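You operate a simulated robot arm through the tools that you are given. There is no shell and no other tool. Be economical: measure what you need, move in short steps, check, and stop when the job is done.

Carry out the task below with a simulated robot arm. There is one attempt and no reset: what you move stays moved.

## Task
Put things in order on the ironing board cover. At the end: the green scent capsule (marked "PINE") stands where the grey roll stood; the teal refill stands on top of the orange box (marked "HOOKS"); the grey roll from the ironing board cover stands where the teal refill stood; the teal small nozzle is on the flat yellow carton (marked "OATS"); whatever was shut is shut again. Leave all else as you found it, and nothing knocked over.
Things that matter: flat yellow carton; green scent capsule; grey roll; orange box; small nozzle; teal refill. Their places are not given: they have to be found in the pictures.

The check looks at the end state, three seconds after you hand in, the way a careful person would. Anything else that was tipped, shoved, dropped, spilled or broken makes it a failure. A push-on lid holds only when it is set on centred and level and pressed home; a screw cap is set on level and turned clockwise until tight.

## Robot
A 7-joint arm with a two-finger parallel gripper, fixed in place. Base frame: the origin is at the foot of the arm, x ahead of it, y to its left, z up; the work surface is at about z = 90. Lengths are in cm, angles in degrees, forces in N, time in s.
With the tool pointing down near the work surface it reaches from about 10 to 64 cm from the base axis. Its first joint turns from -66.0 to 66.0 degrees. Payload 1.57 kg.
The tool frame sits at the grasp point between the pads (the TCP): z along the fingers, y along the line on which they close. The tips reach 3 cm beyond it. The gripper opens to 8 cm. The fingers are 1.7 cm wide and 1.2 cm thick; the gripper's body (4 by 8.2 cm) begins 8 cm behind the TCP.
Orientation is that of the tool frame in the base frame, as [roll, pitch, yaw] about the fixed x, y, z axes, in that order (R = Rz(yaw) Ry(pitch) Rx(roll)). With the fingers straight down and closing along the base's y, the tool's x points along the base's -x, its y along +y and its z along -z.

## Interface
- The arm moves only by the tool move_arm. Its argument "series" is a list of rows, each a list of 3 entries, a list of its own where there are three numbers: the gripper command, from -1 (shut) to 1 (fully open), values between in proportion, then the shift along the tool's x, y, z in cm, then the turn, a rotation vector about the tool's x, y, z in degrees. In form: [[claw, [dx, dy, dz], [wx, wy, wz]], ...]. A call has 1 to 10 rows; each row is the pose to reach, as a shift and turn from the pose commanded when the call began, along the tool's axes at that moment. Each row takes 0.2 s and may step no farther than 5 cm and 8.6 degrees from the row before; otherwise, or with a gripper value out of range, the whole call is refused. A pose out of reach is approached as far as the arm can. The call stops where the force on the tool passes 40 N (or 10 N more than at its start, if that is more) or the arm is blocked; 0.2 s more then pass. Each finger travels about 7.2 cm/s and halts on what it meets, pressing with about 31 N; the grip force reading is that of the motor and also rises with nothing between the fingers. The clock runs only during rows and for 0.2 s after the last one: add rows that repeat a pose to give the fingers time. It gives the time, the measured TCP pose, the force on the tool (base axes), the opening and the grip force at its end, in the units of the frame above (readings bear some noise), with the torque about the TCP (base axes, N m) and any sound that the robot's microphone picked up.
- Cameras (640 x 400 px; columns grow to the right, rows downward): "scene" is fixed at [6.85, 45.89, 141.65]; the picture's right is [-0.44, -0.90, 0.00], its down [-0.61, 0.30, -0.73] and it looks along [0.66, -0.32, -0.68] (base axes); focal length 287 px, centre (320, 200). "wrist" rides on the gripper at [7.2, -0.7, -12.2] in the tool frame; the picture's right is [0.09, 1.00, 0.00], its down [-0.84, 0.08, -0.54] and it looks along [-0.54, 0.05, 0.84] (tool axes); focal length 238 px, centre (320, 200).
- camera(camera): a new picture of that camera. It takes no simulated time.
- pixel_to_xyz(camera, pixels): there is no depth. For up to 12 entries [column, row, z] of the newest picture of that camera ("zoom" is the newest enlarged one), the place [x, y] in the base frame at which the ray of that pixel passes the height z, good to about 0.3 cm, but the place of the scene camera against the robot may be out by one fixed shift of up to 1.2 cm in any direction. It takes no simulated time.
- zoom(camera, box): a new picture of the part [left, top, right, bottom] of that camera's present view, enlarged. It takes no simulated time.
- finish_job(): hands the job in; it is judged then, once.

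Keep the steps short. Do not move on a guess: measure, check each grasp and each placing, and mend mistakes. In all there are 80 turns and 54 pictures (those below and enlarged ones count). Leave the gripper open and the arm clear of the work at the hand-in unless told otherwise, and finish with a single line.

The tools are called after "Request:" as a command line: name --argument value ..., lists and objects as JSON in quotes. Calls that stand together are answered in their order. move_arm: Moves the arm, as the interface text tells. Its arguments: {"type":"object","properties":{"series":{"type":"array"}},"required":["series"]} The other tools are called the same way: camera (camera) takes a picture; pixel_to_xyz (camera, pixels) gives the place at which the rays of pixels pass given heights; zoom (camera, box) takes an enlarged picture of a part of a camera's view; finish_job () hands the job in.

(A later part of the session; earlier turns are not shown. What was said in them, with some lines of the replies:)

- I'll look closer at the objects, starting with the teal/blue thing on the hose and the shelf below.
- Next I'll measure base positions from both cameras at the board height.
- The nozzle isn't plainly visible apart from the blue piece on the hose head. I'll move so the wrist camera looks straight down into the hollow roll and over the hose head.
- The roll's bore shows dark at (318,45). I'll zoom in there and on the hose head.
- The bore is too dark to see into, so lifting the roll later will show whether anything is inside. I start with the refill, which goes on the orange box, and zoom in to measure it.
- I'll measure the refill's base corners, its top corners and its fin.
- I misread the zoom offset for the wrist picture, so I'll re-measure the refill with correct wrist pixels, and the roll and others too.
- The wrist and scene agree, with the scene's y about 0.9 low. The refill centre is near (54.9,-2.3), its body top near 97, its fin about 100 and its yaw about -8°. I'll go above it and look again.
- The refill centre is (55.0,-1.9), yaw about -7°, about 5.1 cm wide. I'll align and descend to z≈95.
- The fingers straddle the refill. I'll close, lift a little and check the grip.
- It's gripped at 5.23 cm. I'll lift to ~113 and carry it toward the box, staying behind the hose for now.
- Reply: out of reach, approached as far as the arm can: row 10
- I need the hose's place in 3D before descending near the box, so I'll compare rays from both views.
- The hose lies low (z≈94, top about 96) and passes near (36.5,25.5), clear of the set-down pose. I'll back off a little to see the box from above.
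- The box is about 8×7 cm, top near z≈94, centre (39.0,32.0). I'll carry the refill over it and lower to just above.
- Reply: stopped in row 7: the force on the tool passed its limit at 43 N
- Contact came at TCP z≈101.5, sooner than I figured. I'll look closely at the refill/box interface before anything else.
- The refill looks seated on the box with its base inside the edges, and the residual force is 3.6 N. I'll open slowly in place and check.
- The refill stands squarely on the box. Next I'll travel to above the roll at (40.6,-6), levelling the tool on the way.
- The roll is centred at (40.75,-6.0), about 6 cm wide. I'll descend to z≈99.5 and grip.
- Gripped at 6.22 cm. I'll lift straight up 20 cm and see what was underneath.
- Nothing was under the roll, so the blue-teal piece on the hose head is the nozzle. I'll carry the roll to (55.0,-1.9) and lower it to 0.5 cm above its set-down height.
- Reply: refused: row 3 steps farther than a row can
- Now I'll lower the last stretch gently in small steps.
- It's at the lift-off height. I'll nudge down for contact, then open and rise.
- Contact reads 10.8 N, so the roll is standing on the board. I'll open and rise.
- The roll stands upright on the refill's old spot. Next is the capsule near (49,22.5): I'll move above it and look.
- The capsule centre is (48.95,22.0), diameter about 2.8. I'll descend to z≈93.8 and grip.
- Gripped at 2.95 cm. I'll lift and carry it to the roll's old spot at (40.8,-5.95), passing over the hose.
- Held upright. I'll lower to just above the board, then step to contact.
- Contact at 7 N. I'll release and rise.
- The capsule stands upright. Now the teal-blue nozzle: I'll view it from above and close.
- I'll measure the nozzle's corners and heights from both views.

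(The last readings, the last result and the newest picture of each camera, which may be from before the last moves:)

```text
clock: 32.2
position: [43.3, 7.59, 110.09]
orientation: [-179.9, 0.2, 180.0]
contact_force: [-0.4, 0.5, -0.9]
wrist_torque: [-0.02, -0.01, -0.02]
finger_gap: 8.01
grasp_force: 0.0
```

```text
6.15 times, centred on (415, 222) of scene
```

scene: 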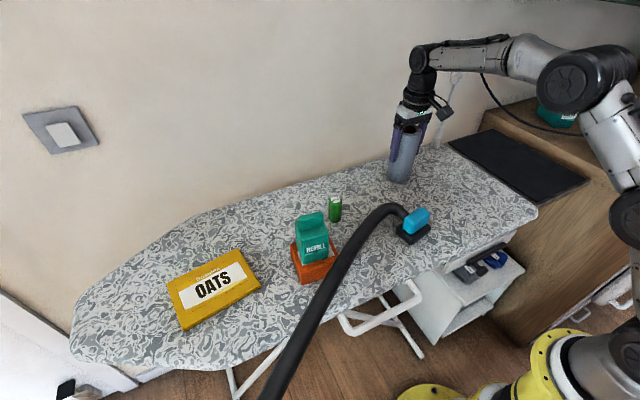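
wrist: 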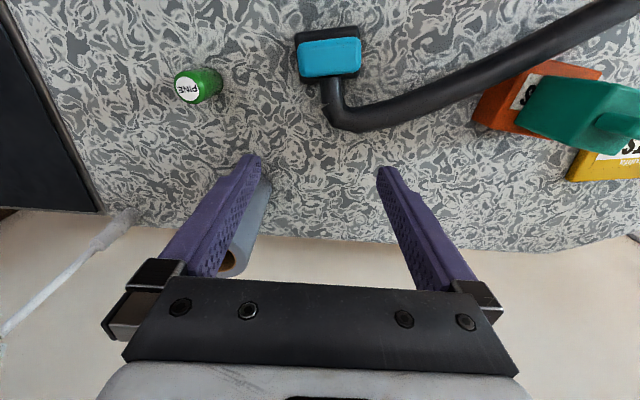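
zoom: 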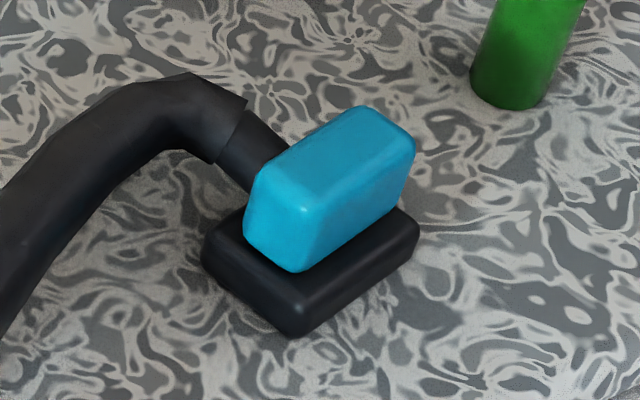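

The black stub enters the back of the blue block, so block, foot and hose are one piece: a tethered nozzle. The hose drops off the near board edge at about (24,47). The block's centre is (37.0,8.05), it is 6.2 cm long and its long axis is yawed +11°. I'll align and descend to z≈95, tips just above the foot.

Request:
move_arm --series '[[1, [3.2, 0.25, 0], [0, 0, -5.5]], [1, [6.3, 0.46, 2], [0, 0, -11]], [1, [6.3, 0.46, 6], [0, 0, -11]], [1, [6.3, 0.46, 10], [0, 0, -11]], [1, [6.3, 0.46, 13], [0, 0, -11]], [1, [6.3, 0.46, 13], [0, 0, -11]]]'

Request:
camera --camera "wrist"

Request:
zoom --camera "scene" --box '[370, 170, 470, 255]'

```text
clock: 33.6
position: [37.07, 8.07, 96.97]
orientation: [-180.0, 0.2, -169.0]
contact_force: [-0.5, -0.1, -0.3]
wrist_torque: [0.0, -0.04, 0.0]
finger_gap: 7.99
grasp_force: 0.1
```

```text
17 pictures are left
```

wrist: 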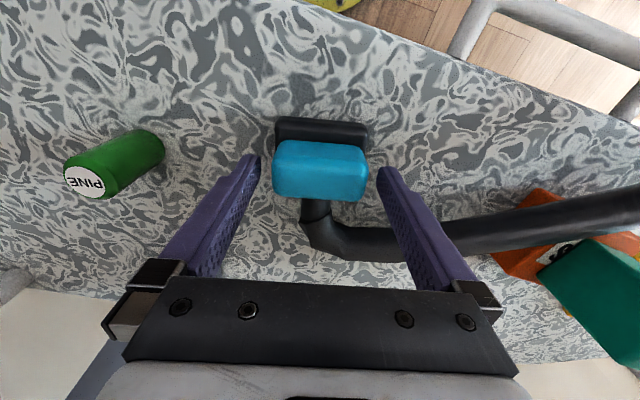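

```text
4.71 times, centred on (420, 212) of scene
```

zoom: 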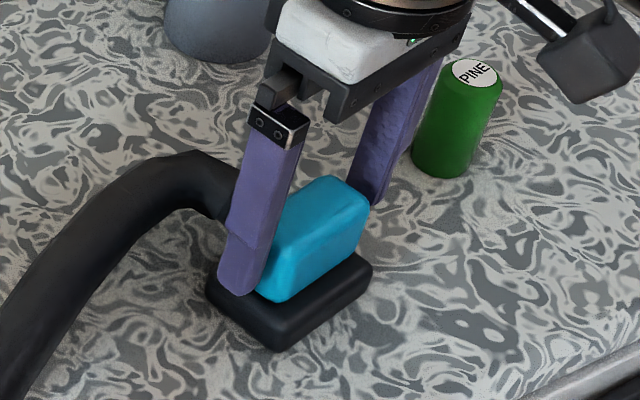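

The fingers straddle the block and look aligned. I'll go down 1.7 and close.

Request:
move_arm --series '[[1, [0, 0, 1], [0, 0, 0]], [1, [0, 0, 1.7], [0, 0, 0]], [0.4, [0, 0, 1.7], [0, 0, 0]], [0, [0, 0, 1.7], [0, 0, 0]], [0, [0, 0, 1.7], [0, 0, 0]], [0, [0, 0, 1.7], [0, 0, 0]]]'

```text
clock: 35.0
position: [36.99, 8.18, 95.3]
orientation: [-180.0, 0.1, -168.9]
contact_force: [0.2, -1.1, -0.5]
wrist_torque: [-0.05, 0.02, -0.02]
finger_gap: 6.14
grasp_force: 30.7
```

Gripped at 6.14 cm. I'll lift 6 cm slowly and look at how the hose follows.

Request:
move_arm --series '[[0, [0, 0, -1], [0, 0, 0]], [0, [0, 0, -2.5], [0, 0, 0]], [0, [0, 0, -4], [0, 0, 0]], [0, [0, 0, -6], [0, 0, 0]], [0, [0, 0, -6], [0, 0, 0]]]'

Request:
camera --camera "scene"

```text
clock: 36.2
position: [36.92, 8.15, 101.29]
orientation: [-180.0, 0.3, -169.0]
contact_force: [0.6, 0.4, -1.3]
wrist_torque: [0.0, -0.01, 0.01]
finger_gap: 6.15
grasp_force: 31.3
```

```text
15 pictures are left
```

scene: 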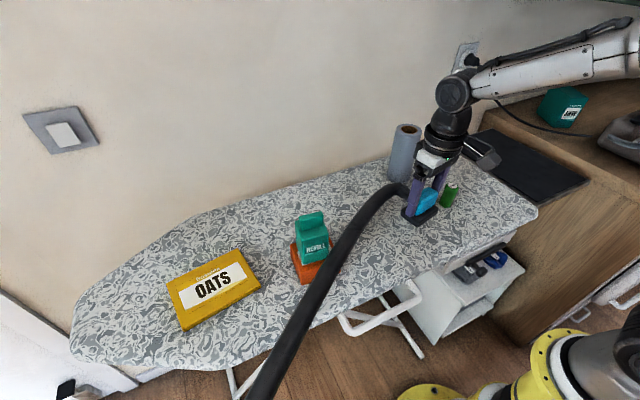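

The hose follows with little force. I'll move it away from the box, toward the near edge (−x), rising and starting a counter-clockwise turn so the stub comes round toward the hose's origin.

Request:
move_arm --series '[[0, [2, 0.4, -2], [0, 0, -8]], [0, [4, 0.8, -4], [0, 0, -16]], [0, [6, 1.1, -6], [0, 0, -24]], [0, [7.9, 1.5, -8], [0, 0, -32]], [0, [7.9, 1.5, -9], [0, 0, -40]], [0, [7.9, 1.5, -9], [0, 0, -40]]]'

Request:
camera --camera "scene"

```text
clock: 37.6
position: [28.98, 7.96, 110.24]
orientation: [-179.8, 0.1, -128.9]
contact_force: [0.7, 0.0, -0.6]
wrist_torque: [-0.02, 0.01, -0.03]
finger_gap: 6.15
grasp_force: 31.1
```

```text
14 pictures are left
```

scene: 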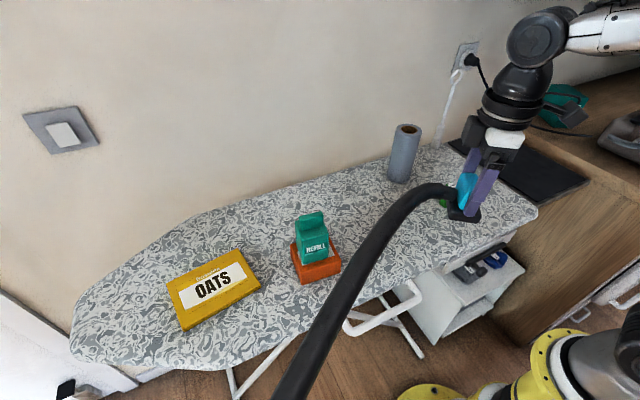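

The hose is well clear of the box and there's no load. I'll continue along the near edge in +y, turning the stub toward (−x,+y).

Request:
move_arm --series '[[0, [-1.1, 1.4, -0.4], [0, 0, -7.5]], [0, [-2.3, 2.9, -0.8], [0, 0, -15]], [0, [-3.4, 4.3, -1.2], [0, 0, -22.5]], [0, [-4.6, 5.8, -1.6], [0, 0, -30]], [0, [-5.7, 7.2, -2], [0, 0, -37.5]], [0, [-6.9, 8.6, -2.4], [0, 0, -45]], [0, [-8, 10.1, -2.8], [0, 0, -52.5]], [0, [-9.2, 11.5, -3.2], [0, 0, -60]], [0, [-10.3, 13, -3.6], [0, 0, -67.5]], [0, [-11.47, 14.43, -4], [0, 0, -75]]]'

Request:
camera --camera "scene"

```text
clock: 39.8
position: [24.94, 26.08, 114.32]
orientation: [-179.9, 0.0, -53.9]
contact_force: [0.1, 0.4, -0.4]
wrist_torque: [-0.05, 0.03, -0.02]
finger_gap: 6.17
grasp_force: 30.9
```

```text
13 pictures are left
```

scene: 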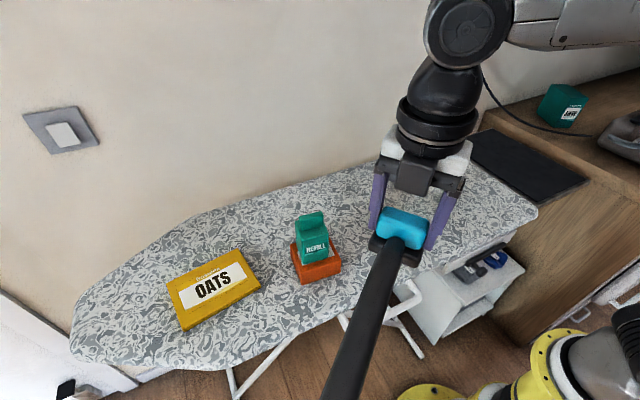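

Now I'll measure the carton precisely before bringing the nozzle over it.

Request:
zoom --camera "scene" --box '[155, 235, 275, 340]'

```text
3.81 times, centred on (215, 288) of scene
```

zoom: 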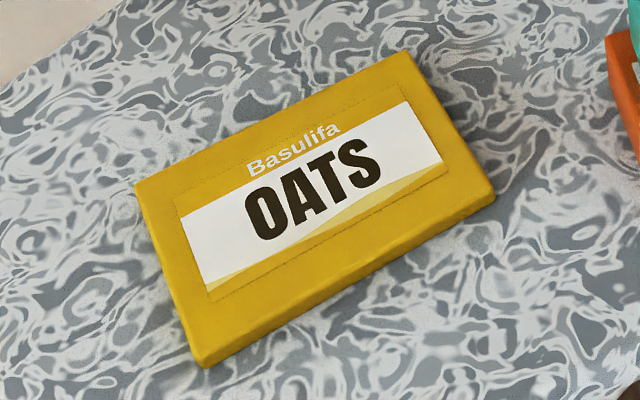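

Request:
pixel_to_xyz --camera "zoom" --pixels '[[204, 368, 90], [495, 202, 90], [199, 350, 92], [495, 186, 92], [405, 52, 92], [137, 185, 92], [199, 350, 91.5], [495, 186, 91.5], [315, 195, 92]]'

```text
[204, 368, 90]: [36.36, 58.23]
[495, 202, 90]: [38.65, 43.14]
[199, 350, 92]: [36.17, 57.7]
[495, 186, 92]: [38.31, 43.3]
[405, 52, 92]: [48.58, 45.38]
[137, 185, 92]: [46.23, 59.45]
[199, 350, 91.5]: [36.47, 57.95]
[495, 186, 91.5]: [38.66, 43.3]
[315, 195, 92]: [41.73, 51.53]
```

The carton top is at z≈92, about 14.5×10 cm, yaw about +9°, its near-right corner at (38.4,44.1). The nozzle's target is about (40.5,48.5) with the stub facing −x. Next I'll move to (27,42,106) while turning on.

Request:
move_arm --series '[[0, [-1.45, -1.38, 1], [0, 0, -7]], [0, [-2.9, -2.76, 2], [0, 0, -14]], [0, [-4.35, -4.14, 3], [0, 0, -21]], [0, [-5.8, -5.52, 4], [0, 0, -28]], [0, [-7.25, -6.9, 5], [0, 0, -35]], [0, [-8.7, -8.28, 6], [0, 0, -42]], [0, [-10.15, -9.66, 7], [0, 0, -49]], [0, [-11.63, -11.05, 8], [0, 0, -56]], [0, [-11.63, -11.05, 8], [0, 0, -63]], [0, [-11.63, -11.05, 8], [0, 0, -63]]]'

Request:
camera --camera "scene"

```text
clock: 42.0
position: [26.95, 41.99, 106.4]
orientation: [179.9, 0.0, 9.1]
contact_force: [-0.1, 0.5, -1.2]
wrist_torque: [-0.01, -0.03, 0.01]
finger_gap: 6.15
grasp_force: 31.1
```

```text
11 pictures are left
```

scene: 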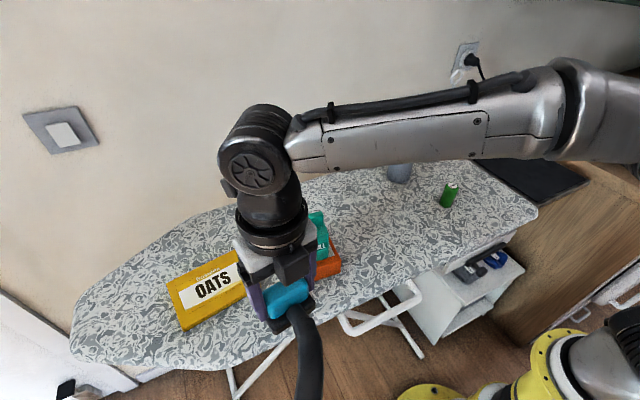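

The yaw is right. I'll carry it over the carton at about z 101 and check the reach.

Request:
move_arm --series '[[0, [2.9, -2, 1], [0, 0, 0]], [0, [5.8, -3, 2], [0, 0, 0]], [0, [8.7, -3.6, 3.5], [0, 0, 0]], [0, [11.5, -4, 4.8], [0, 0, 0]], [0, [14.35, -4.3, 5.2], [0, 0, 0]], [0, [14.35, -4.3, 5.2], [0, 0, 0]]]'

Request:
camera --camera "wrist"

Request:
zoom --camera "scene" --box '[150, 200, 350, 350]'

```text
clock: 43.4
position: [40.47, 48.31, 100.99]
orientation: [179.9, -0.1, 9.0]
contact_force: [0.4, -0.5, -1.4]
wrist_torque: [0.01, 0.01, 0.02]
finger_gap: 6.18
grasp_force: 31.2
out of reach, approached as far as the arm can: row 5
```

```text
10 pictures are left
```

wrist: 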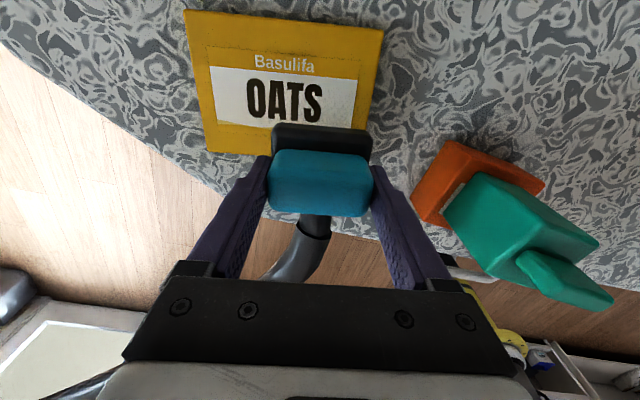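

```text
2.67 times, centred on (250, 275) of scene
```

zoom: 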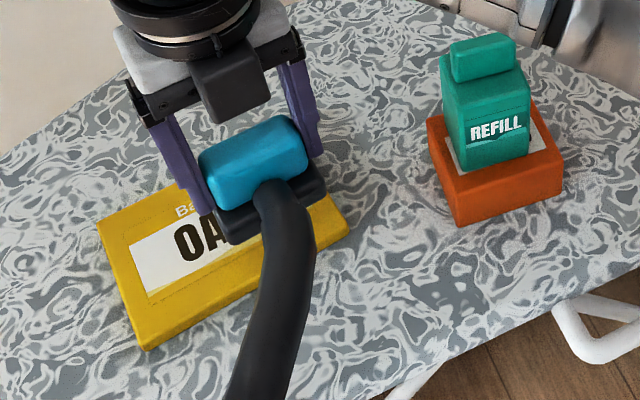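

Let me measure the carton corners through the wrist camera for a better fix.

Request:
pixel_to_xyz --camera "wrist" --pixels '[[185, 12, 92], [383, 30, 92], [208, 152, 92], [368, 110, 92], [375, 70, 92]]'

```text
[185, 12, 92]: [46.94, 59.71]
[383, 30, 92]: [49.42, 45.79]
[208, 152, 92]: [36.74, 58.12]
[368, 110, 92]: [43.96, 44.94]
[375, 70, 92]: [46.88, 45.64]
```

The wrist fix gives the carton's front edge at x≈38.5 at this y, so I want the nozzle 0.8 cm farther in. I'll go lower, where reach is greater, and shift.

Request:
move_arm --series '[[0, [0, 0, 1.2], [0, 0, 0]], [0, [0, 0, 2.3], [0, 0, 0]], [0, [0.5, 0, 2.3], [0, 0, 0]], [0, [0.9, 0, 2.3], [0, 0, 0]], [0, [0.9, 0, 2.3], [0, 0, 0]]]'

```text
clock: 44.6
position: [41.27, 48.51, 98.91]
orientation: [-179.9, -0.2, 9.1]
contact_force: [0.5, 0.0, -0.9]
wrist_torque: [0.03, 0.01, 0.01]
finger_gap: 6.12
grasp_force: 31.0
out of reach, approached as far as the arm can: row 4
```

At (41.3,48.5). I'll lower in small steps until contact, expected at TCP ≈97.2.

Request:
move_arm --series '[[0, [0, 0, 0.6], [0, 0, 0]], [0, [0, 0, 1.1], [0, 0, 0]], [0, [0, 0, 1.4], [0, 0, 0]], [0, [0, 0, 1.6], [0, 0, 0]], [0, [0, 0, 1.75], [0, 0, 0]], [0, [0, 0, 1.75], [0, 0, 0]]]'

Request:
zoom --camera "scene" --box '[180, 210, 300, 310]'

```text
clock: 46.0
position: [41.49, 48.55, 97.06]
orientation: [180.0, -0.2, 8.9]
contact_force: [0.1, -0.1, -1.9]
wrist_torque: [-0.01, 0.03, -0.03]
finger_gap: 6.15
grasp_force: 31.4
```

```text
4.00 times, centred on (240, 260) of scene
```

zoom: 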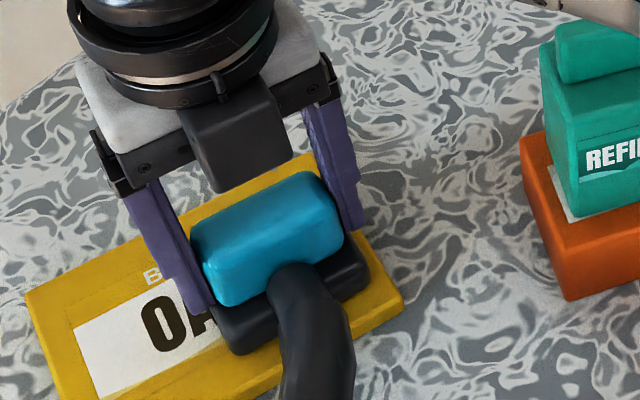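

No contact yet. I'll continue in 0.1–0.15 cm steps.

Request:
move_arm --series '[[0, [0, 0, 0.15], [0, 0, 0]], [0, [0, 0, 0.25], [0, 0, 0]], [0, [0, 0, 0.35], [0, 0, 0]], [0, [0, 0, 0.35], [0, 0, 0]]]'

```text
clock: 47.0
position: [41.36, 48.5, 96.72]
orientation: [-180.0, -0.1, 8.9]
contact_force: [0.6, 0.3, -2.3]
wrist_torque: [0.04, -0.01, 0.03]
finger_gap: 6.13
grasp_force: 30.9
```

Request:
move_arm --series '[[0, [0, 0, 0.15], [0, 0, 0]], [0, [0, 0, 0.3], [0, 0, 0]], [0, [0, 0, 0.4], [0, 0, 0]], [0, [0, 0, 0.4], [0, 0, 0]]]'

```text
clock: 48.0
position: [41.46, 48.58, 96.61]
orientation: [-179.8, -0.4, 9.0]
contact_force: [-1.5, -2.2, 17.5]
wrist_torque: [-0.38, 0.38, 0.01]
finger_gap: 6.17
grasp_force: 31.0
```

Contact at TCP 96.6. I'll relieve the pressure a little, open and rise.

Request:
move_arm --series '[[0, [0, 0, -0.2], [0, 0, 0]], [0.7, [0, 0, -0.2], [0, 0, 0]], [1, [0, 0, -0.2], [0, 0, 0]], [1, [0, 0, -0.2], [0, 0, 0]], [1, [0, 0, -1.5], [0, 0, 0]], [1, [-0.5, 0, -4], [0, 0, 0]], [1, [-2, 0, -7], [0, 0, 0]], [1, [-4, 0, -10], [0, 0, 0]]]'

Request:
zoom --camera "scene" --box '[150, 200, 350, 350]'

```text
clock: 49.8
position: [37.53, 48.05, 106.19]
orientation: [179.9, -0.1, 9.0]
contact_force: [-0.2, 0.5, 0.1]
wrist_torque: [-0.03, 0.05, 0.0]
finger_gap: 8.02
grasp_force: 0.0
out of reach, approached as far as the arm can: row 7
```

```text
2.67 times, centred on (250, 275) of scene
```

zoom: 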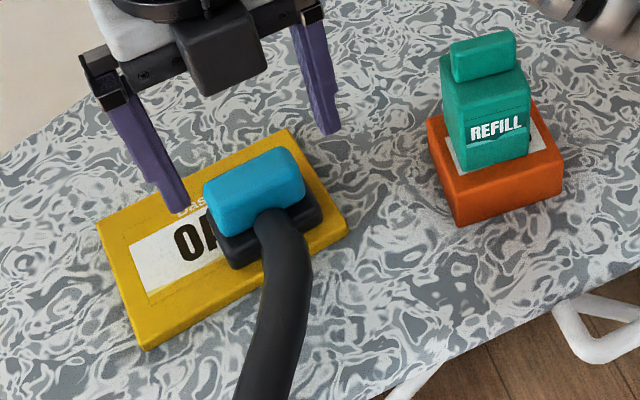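

The nozzle sits on the carton with its foot wholly on it. I'll rise, retreat, then wait and check everything.

Request:
move_arm --series '[[1, [-2, 0, -4], [0, 0, 0]], [1, [-4, 2, -8], [0, 0, 0]], [1, [-6.5, 4, -11], [0, 0, 0]], [1, [-8.5, 7, -13], [0, 0, 0]], [1, [-10.8, 10.5, -13], [0, 0, 0]], [1, [-12, 14, -13], [0, 0, 0]], [1, [-13, 18, -13], [0, 0, 0]], [1, [-14, 22, -13], [0, 0, 0]], [1, [-14, 26, -13], [0, 0, 0]], [1, [-14, 26, -13], [0, 0, 0]]]'

Request:
camera --camera "scene"

```text
clock: 52.0
position: [27.65, 20.12, 119.16]
orientation: [-180.0, -0.2, 9.0]
contact_force: [-0.5, 0.0, -0.1]
wrist_torque: [0.02, 0.02, 0.01]
finger_gap: 7.99
grasp_force: 0.2
out of reach, approached as far as the arm can: row 1
```

```text
6 pictures are left
```

scene: 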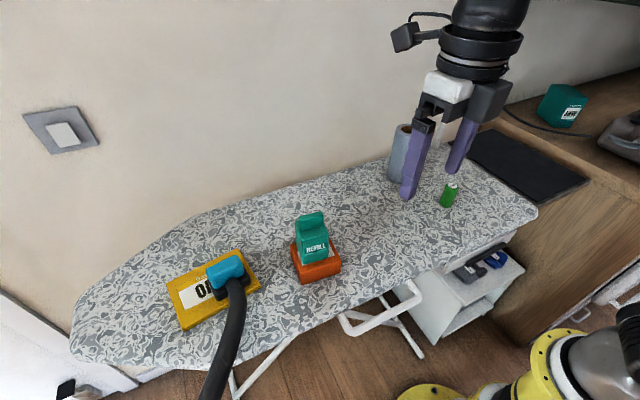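

Everything is in place. One last zoom to confirm the nozzle has settled.

Request:
zoom --camera "scene" --box '[160, 200, 360, 340]'

```text
2.86 times, centred on (260, 270) of scene
```

zoom: 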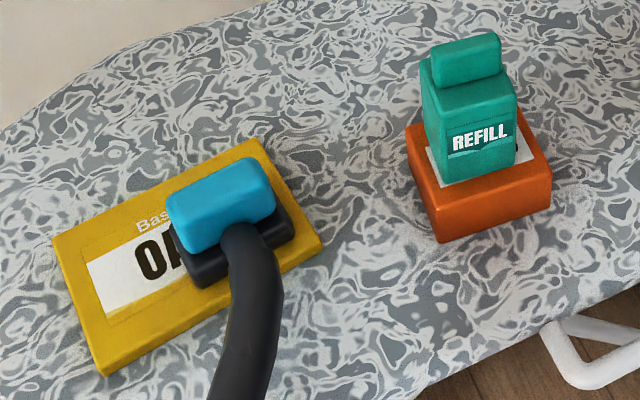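

The nozzle is stable on the carton, the refill is on the box, and the roll and capsule are standing. Handing in.

Request:
finish_job

```text
The job is handed in.
```

The job is handed in: the PINE capsule stands where the grey roll stood, the roll stands where the refill stood, the refill stands on the HOOKS box, and the nozzle, which I took to be the blue-teal head on the black hose, rests on the OATS carton with its hose still attached; nothing was knocked over and nothing shut was opened.
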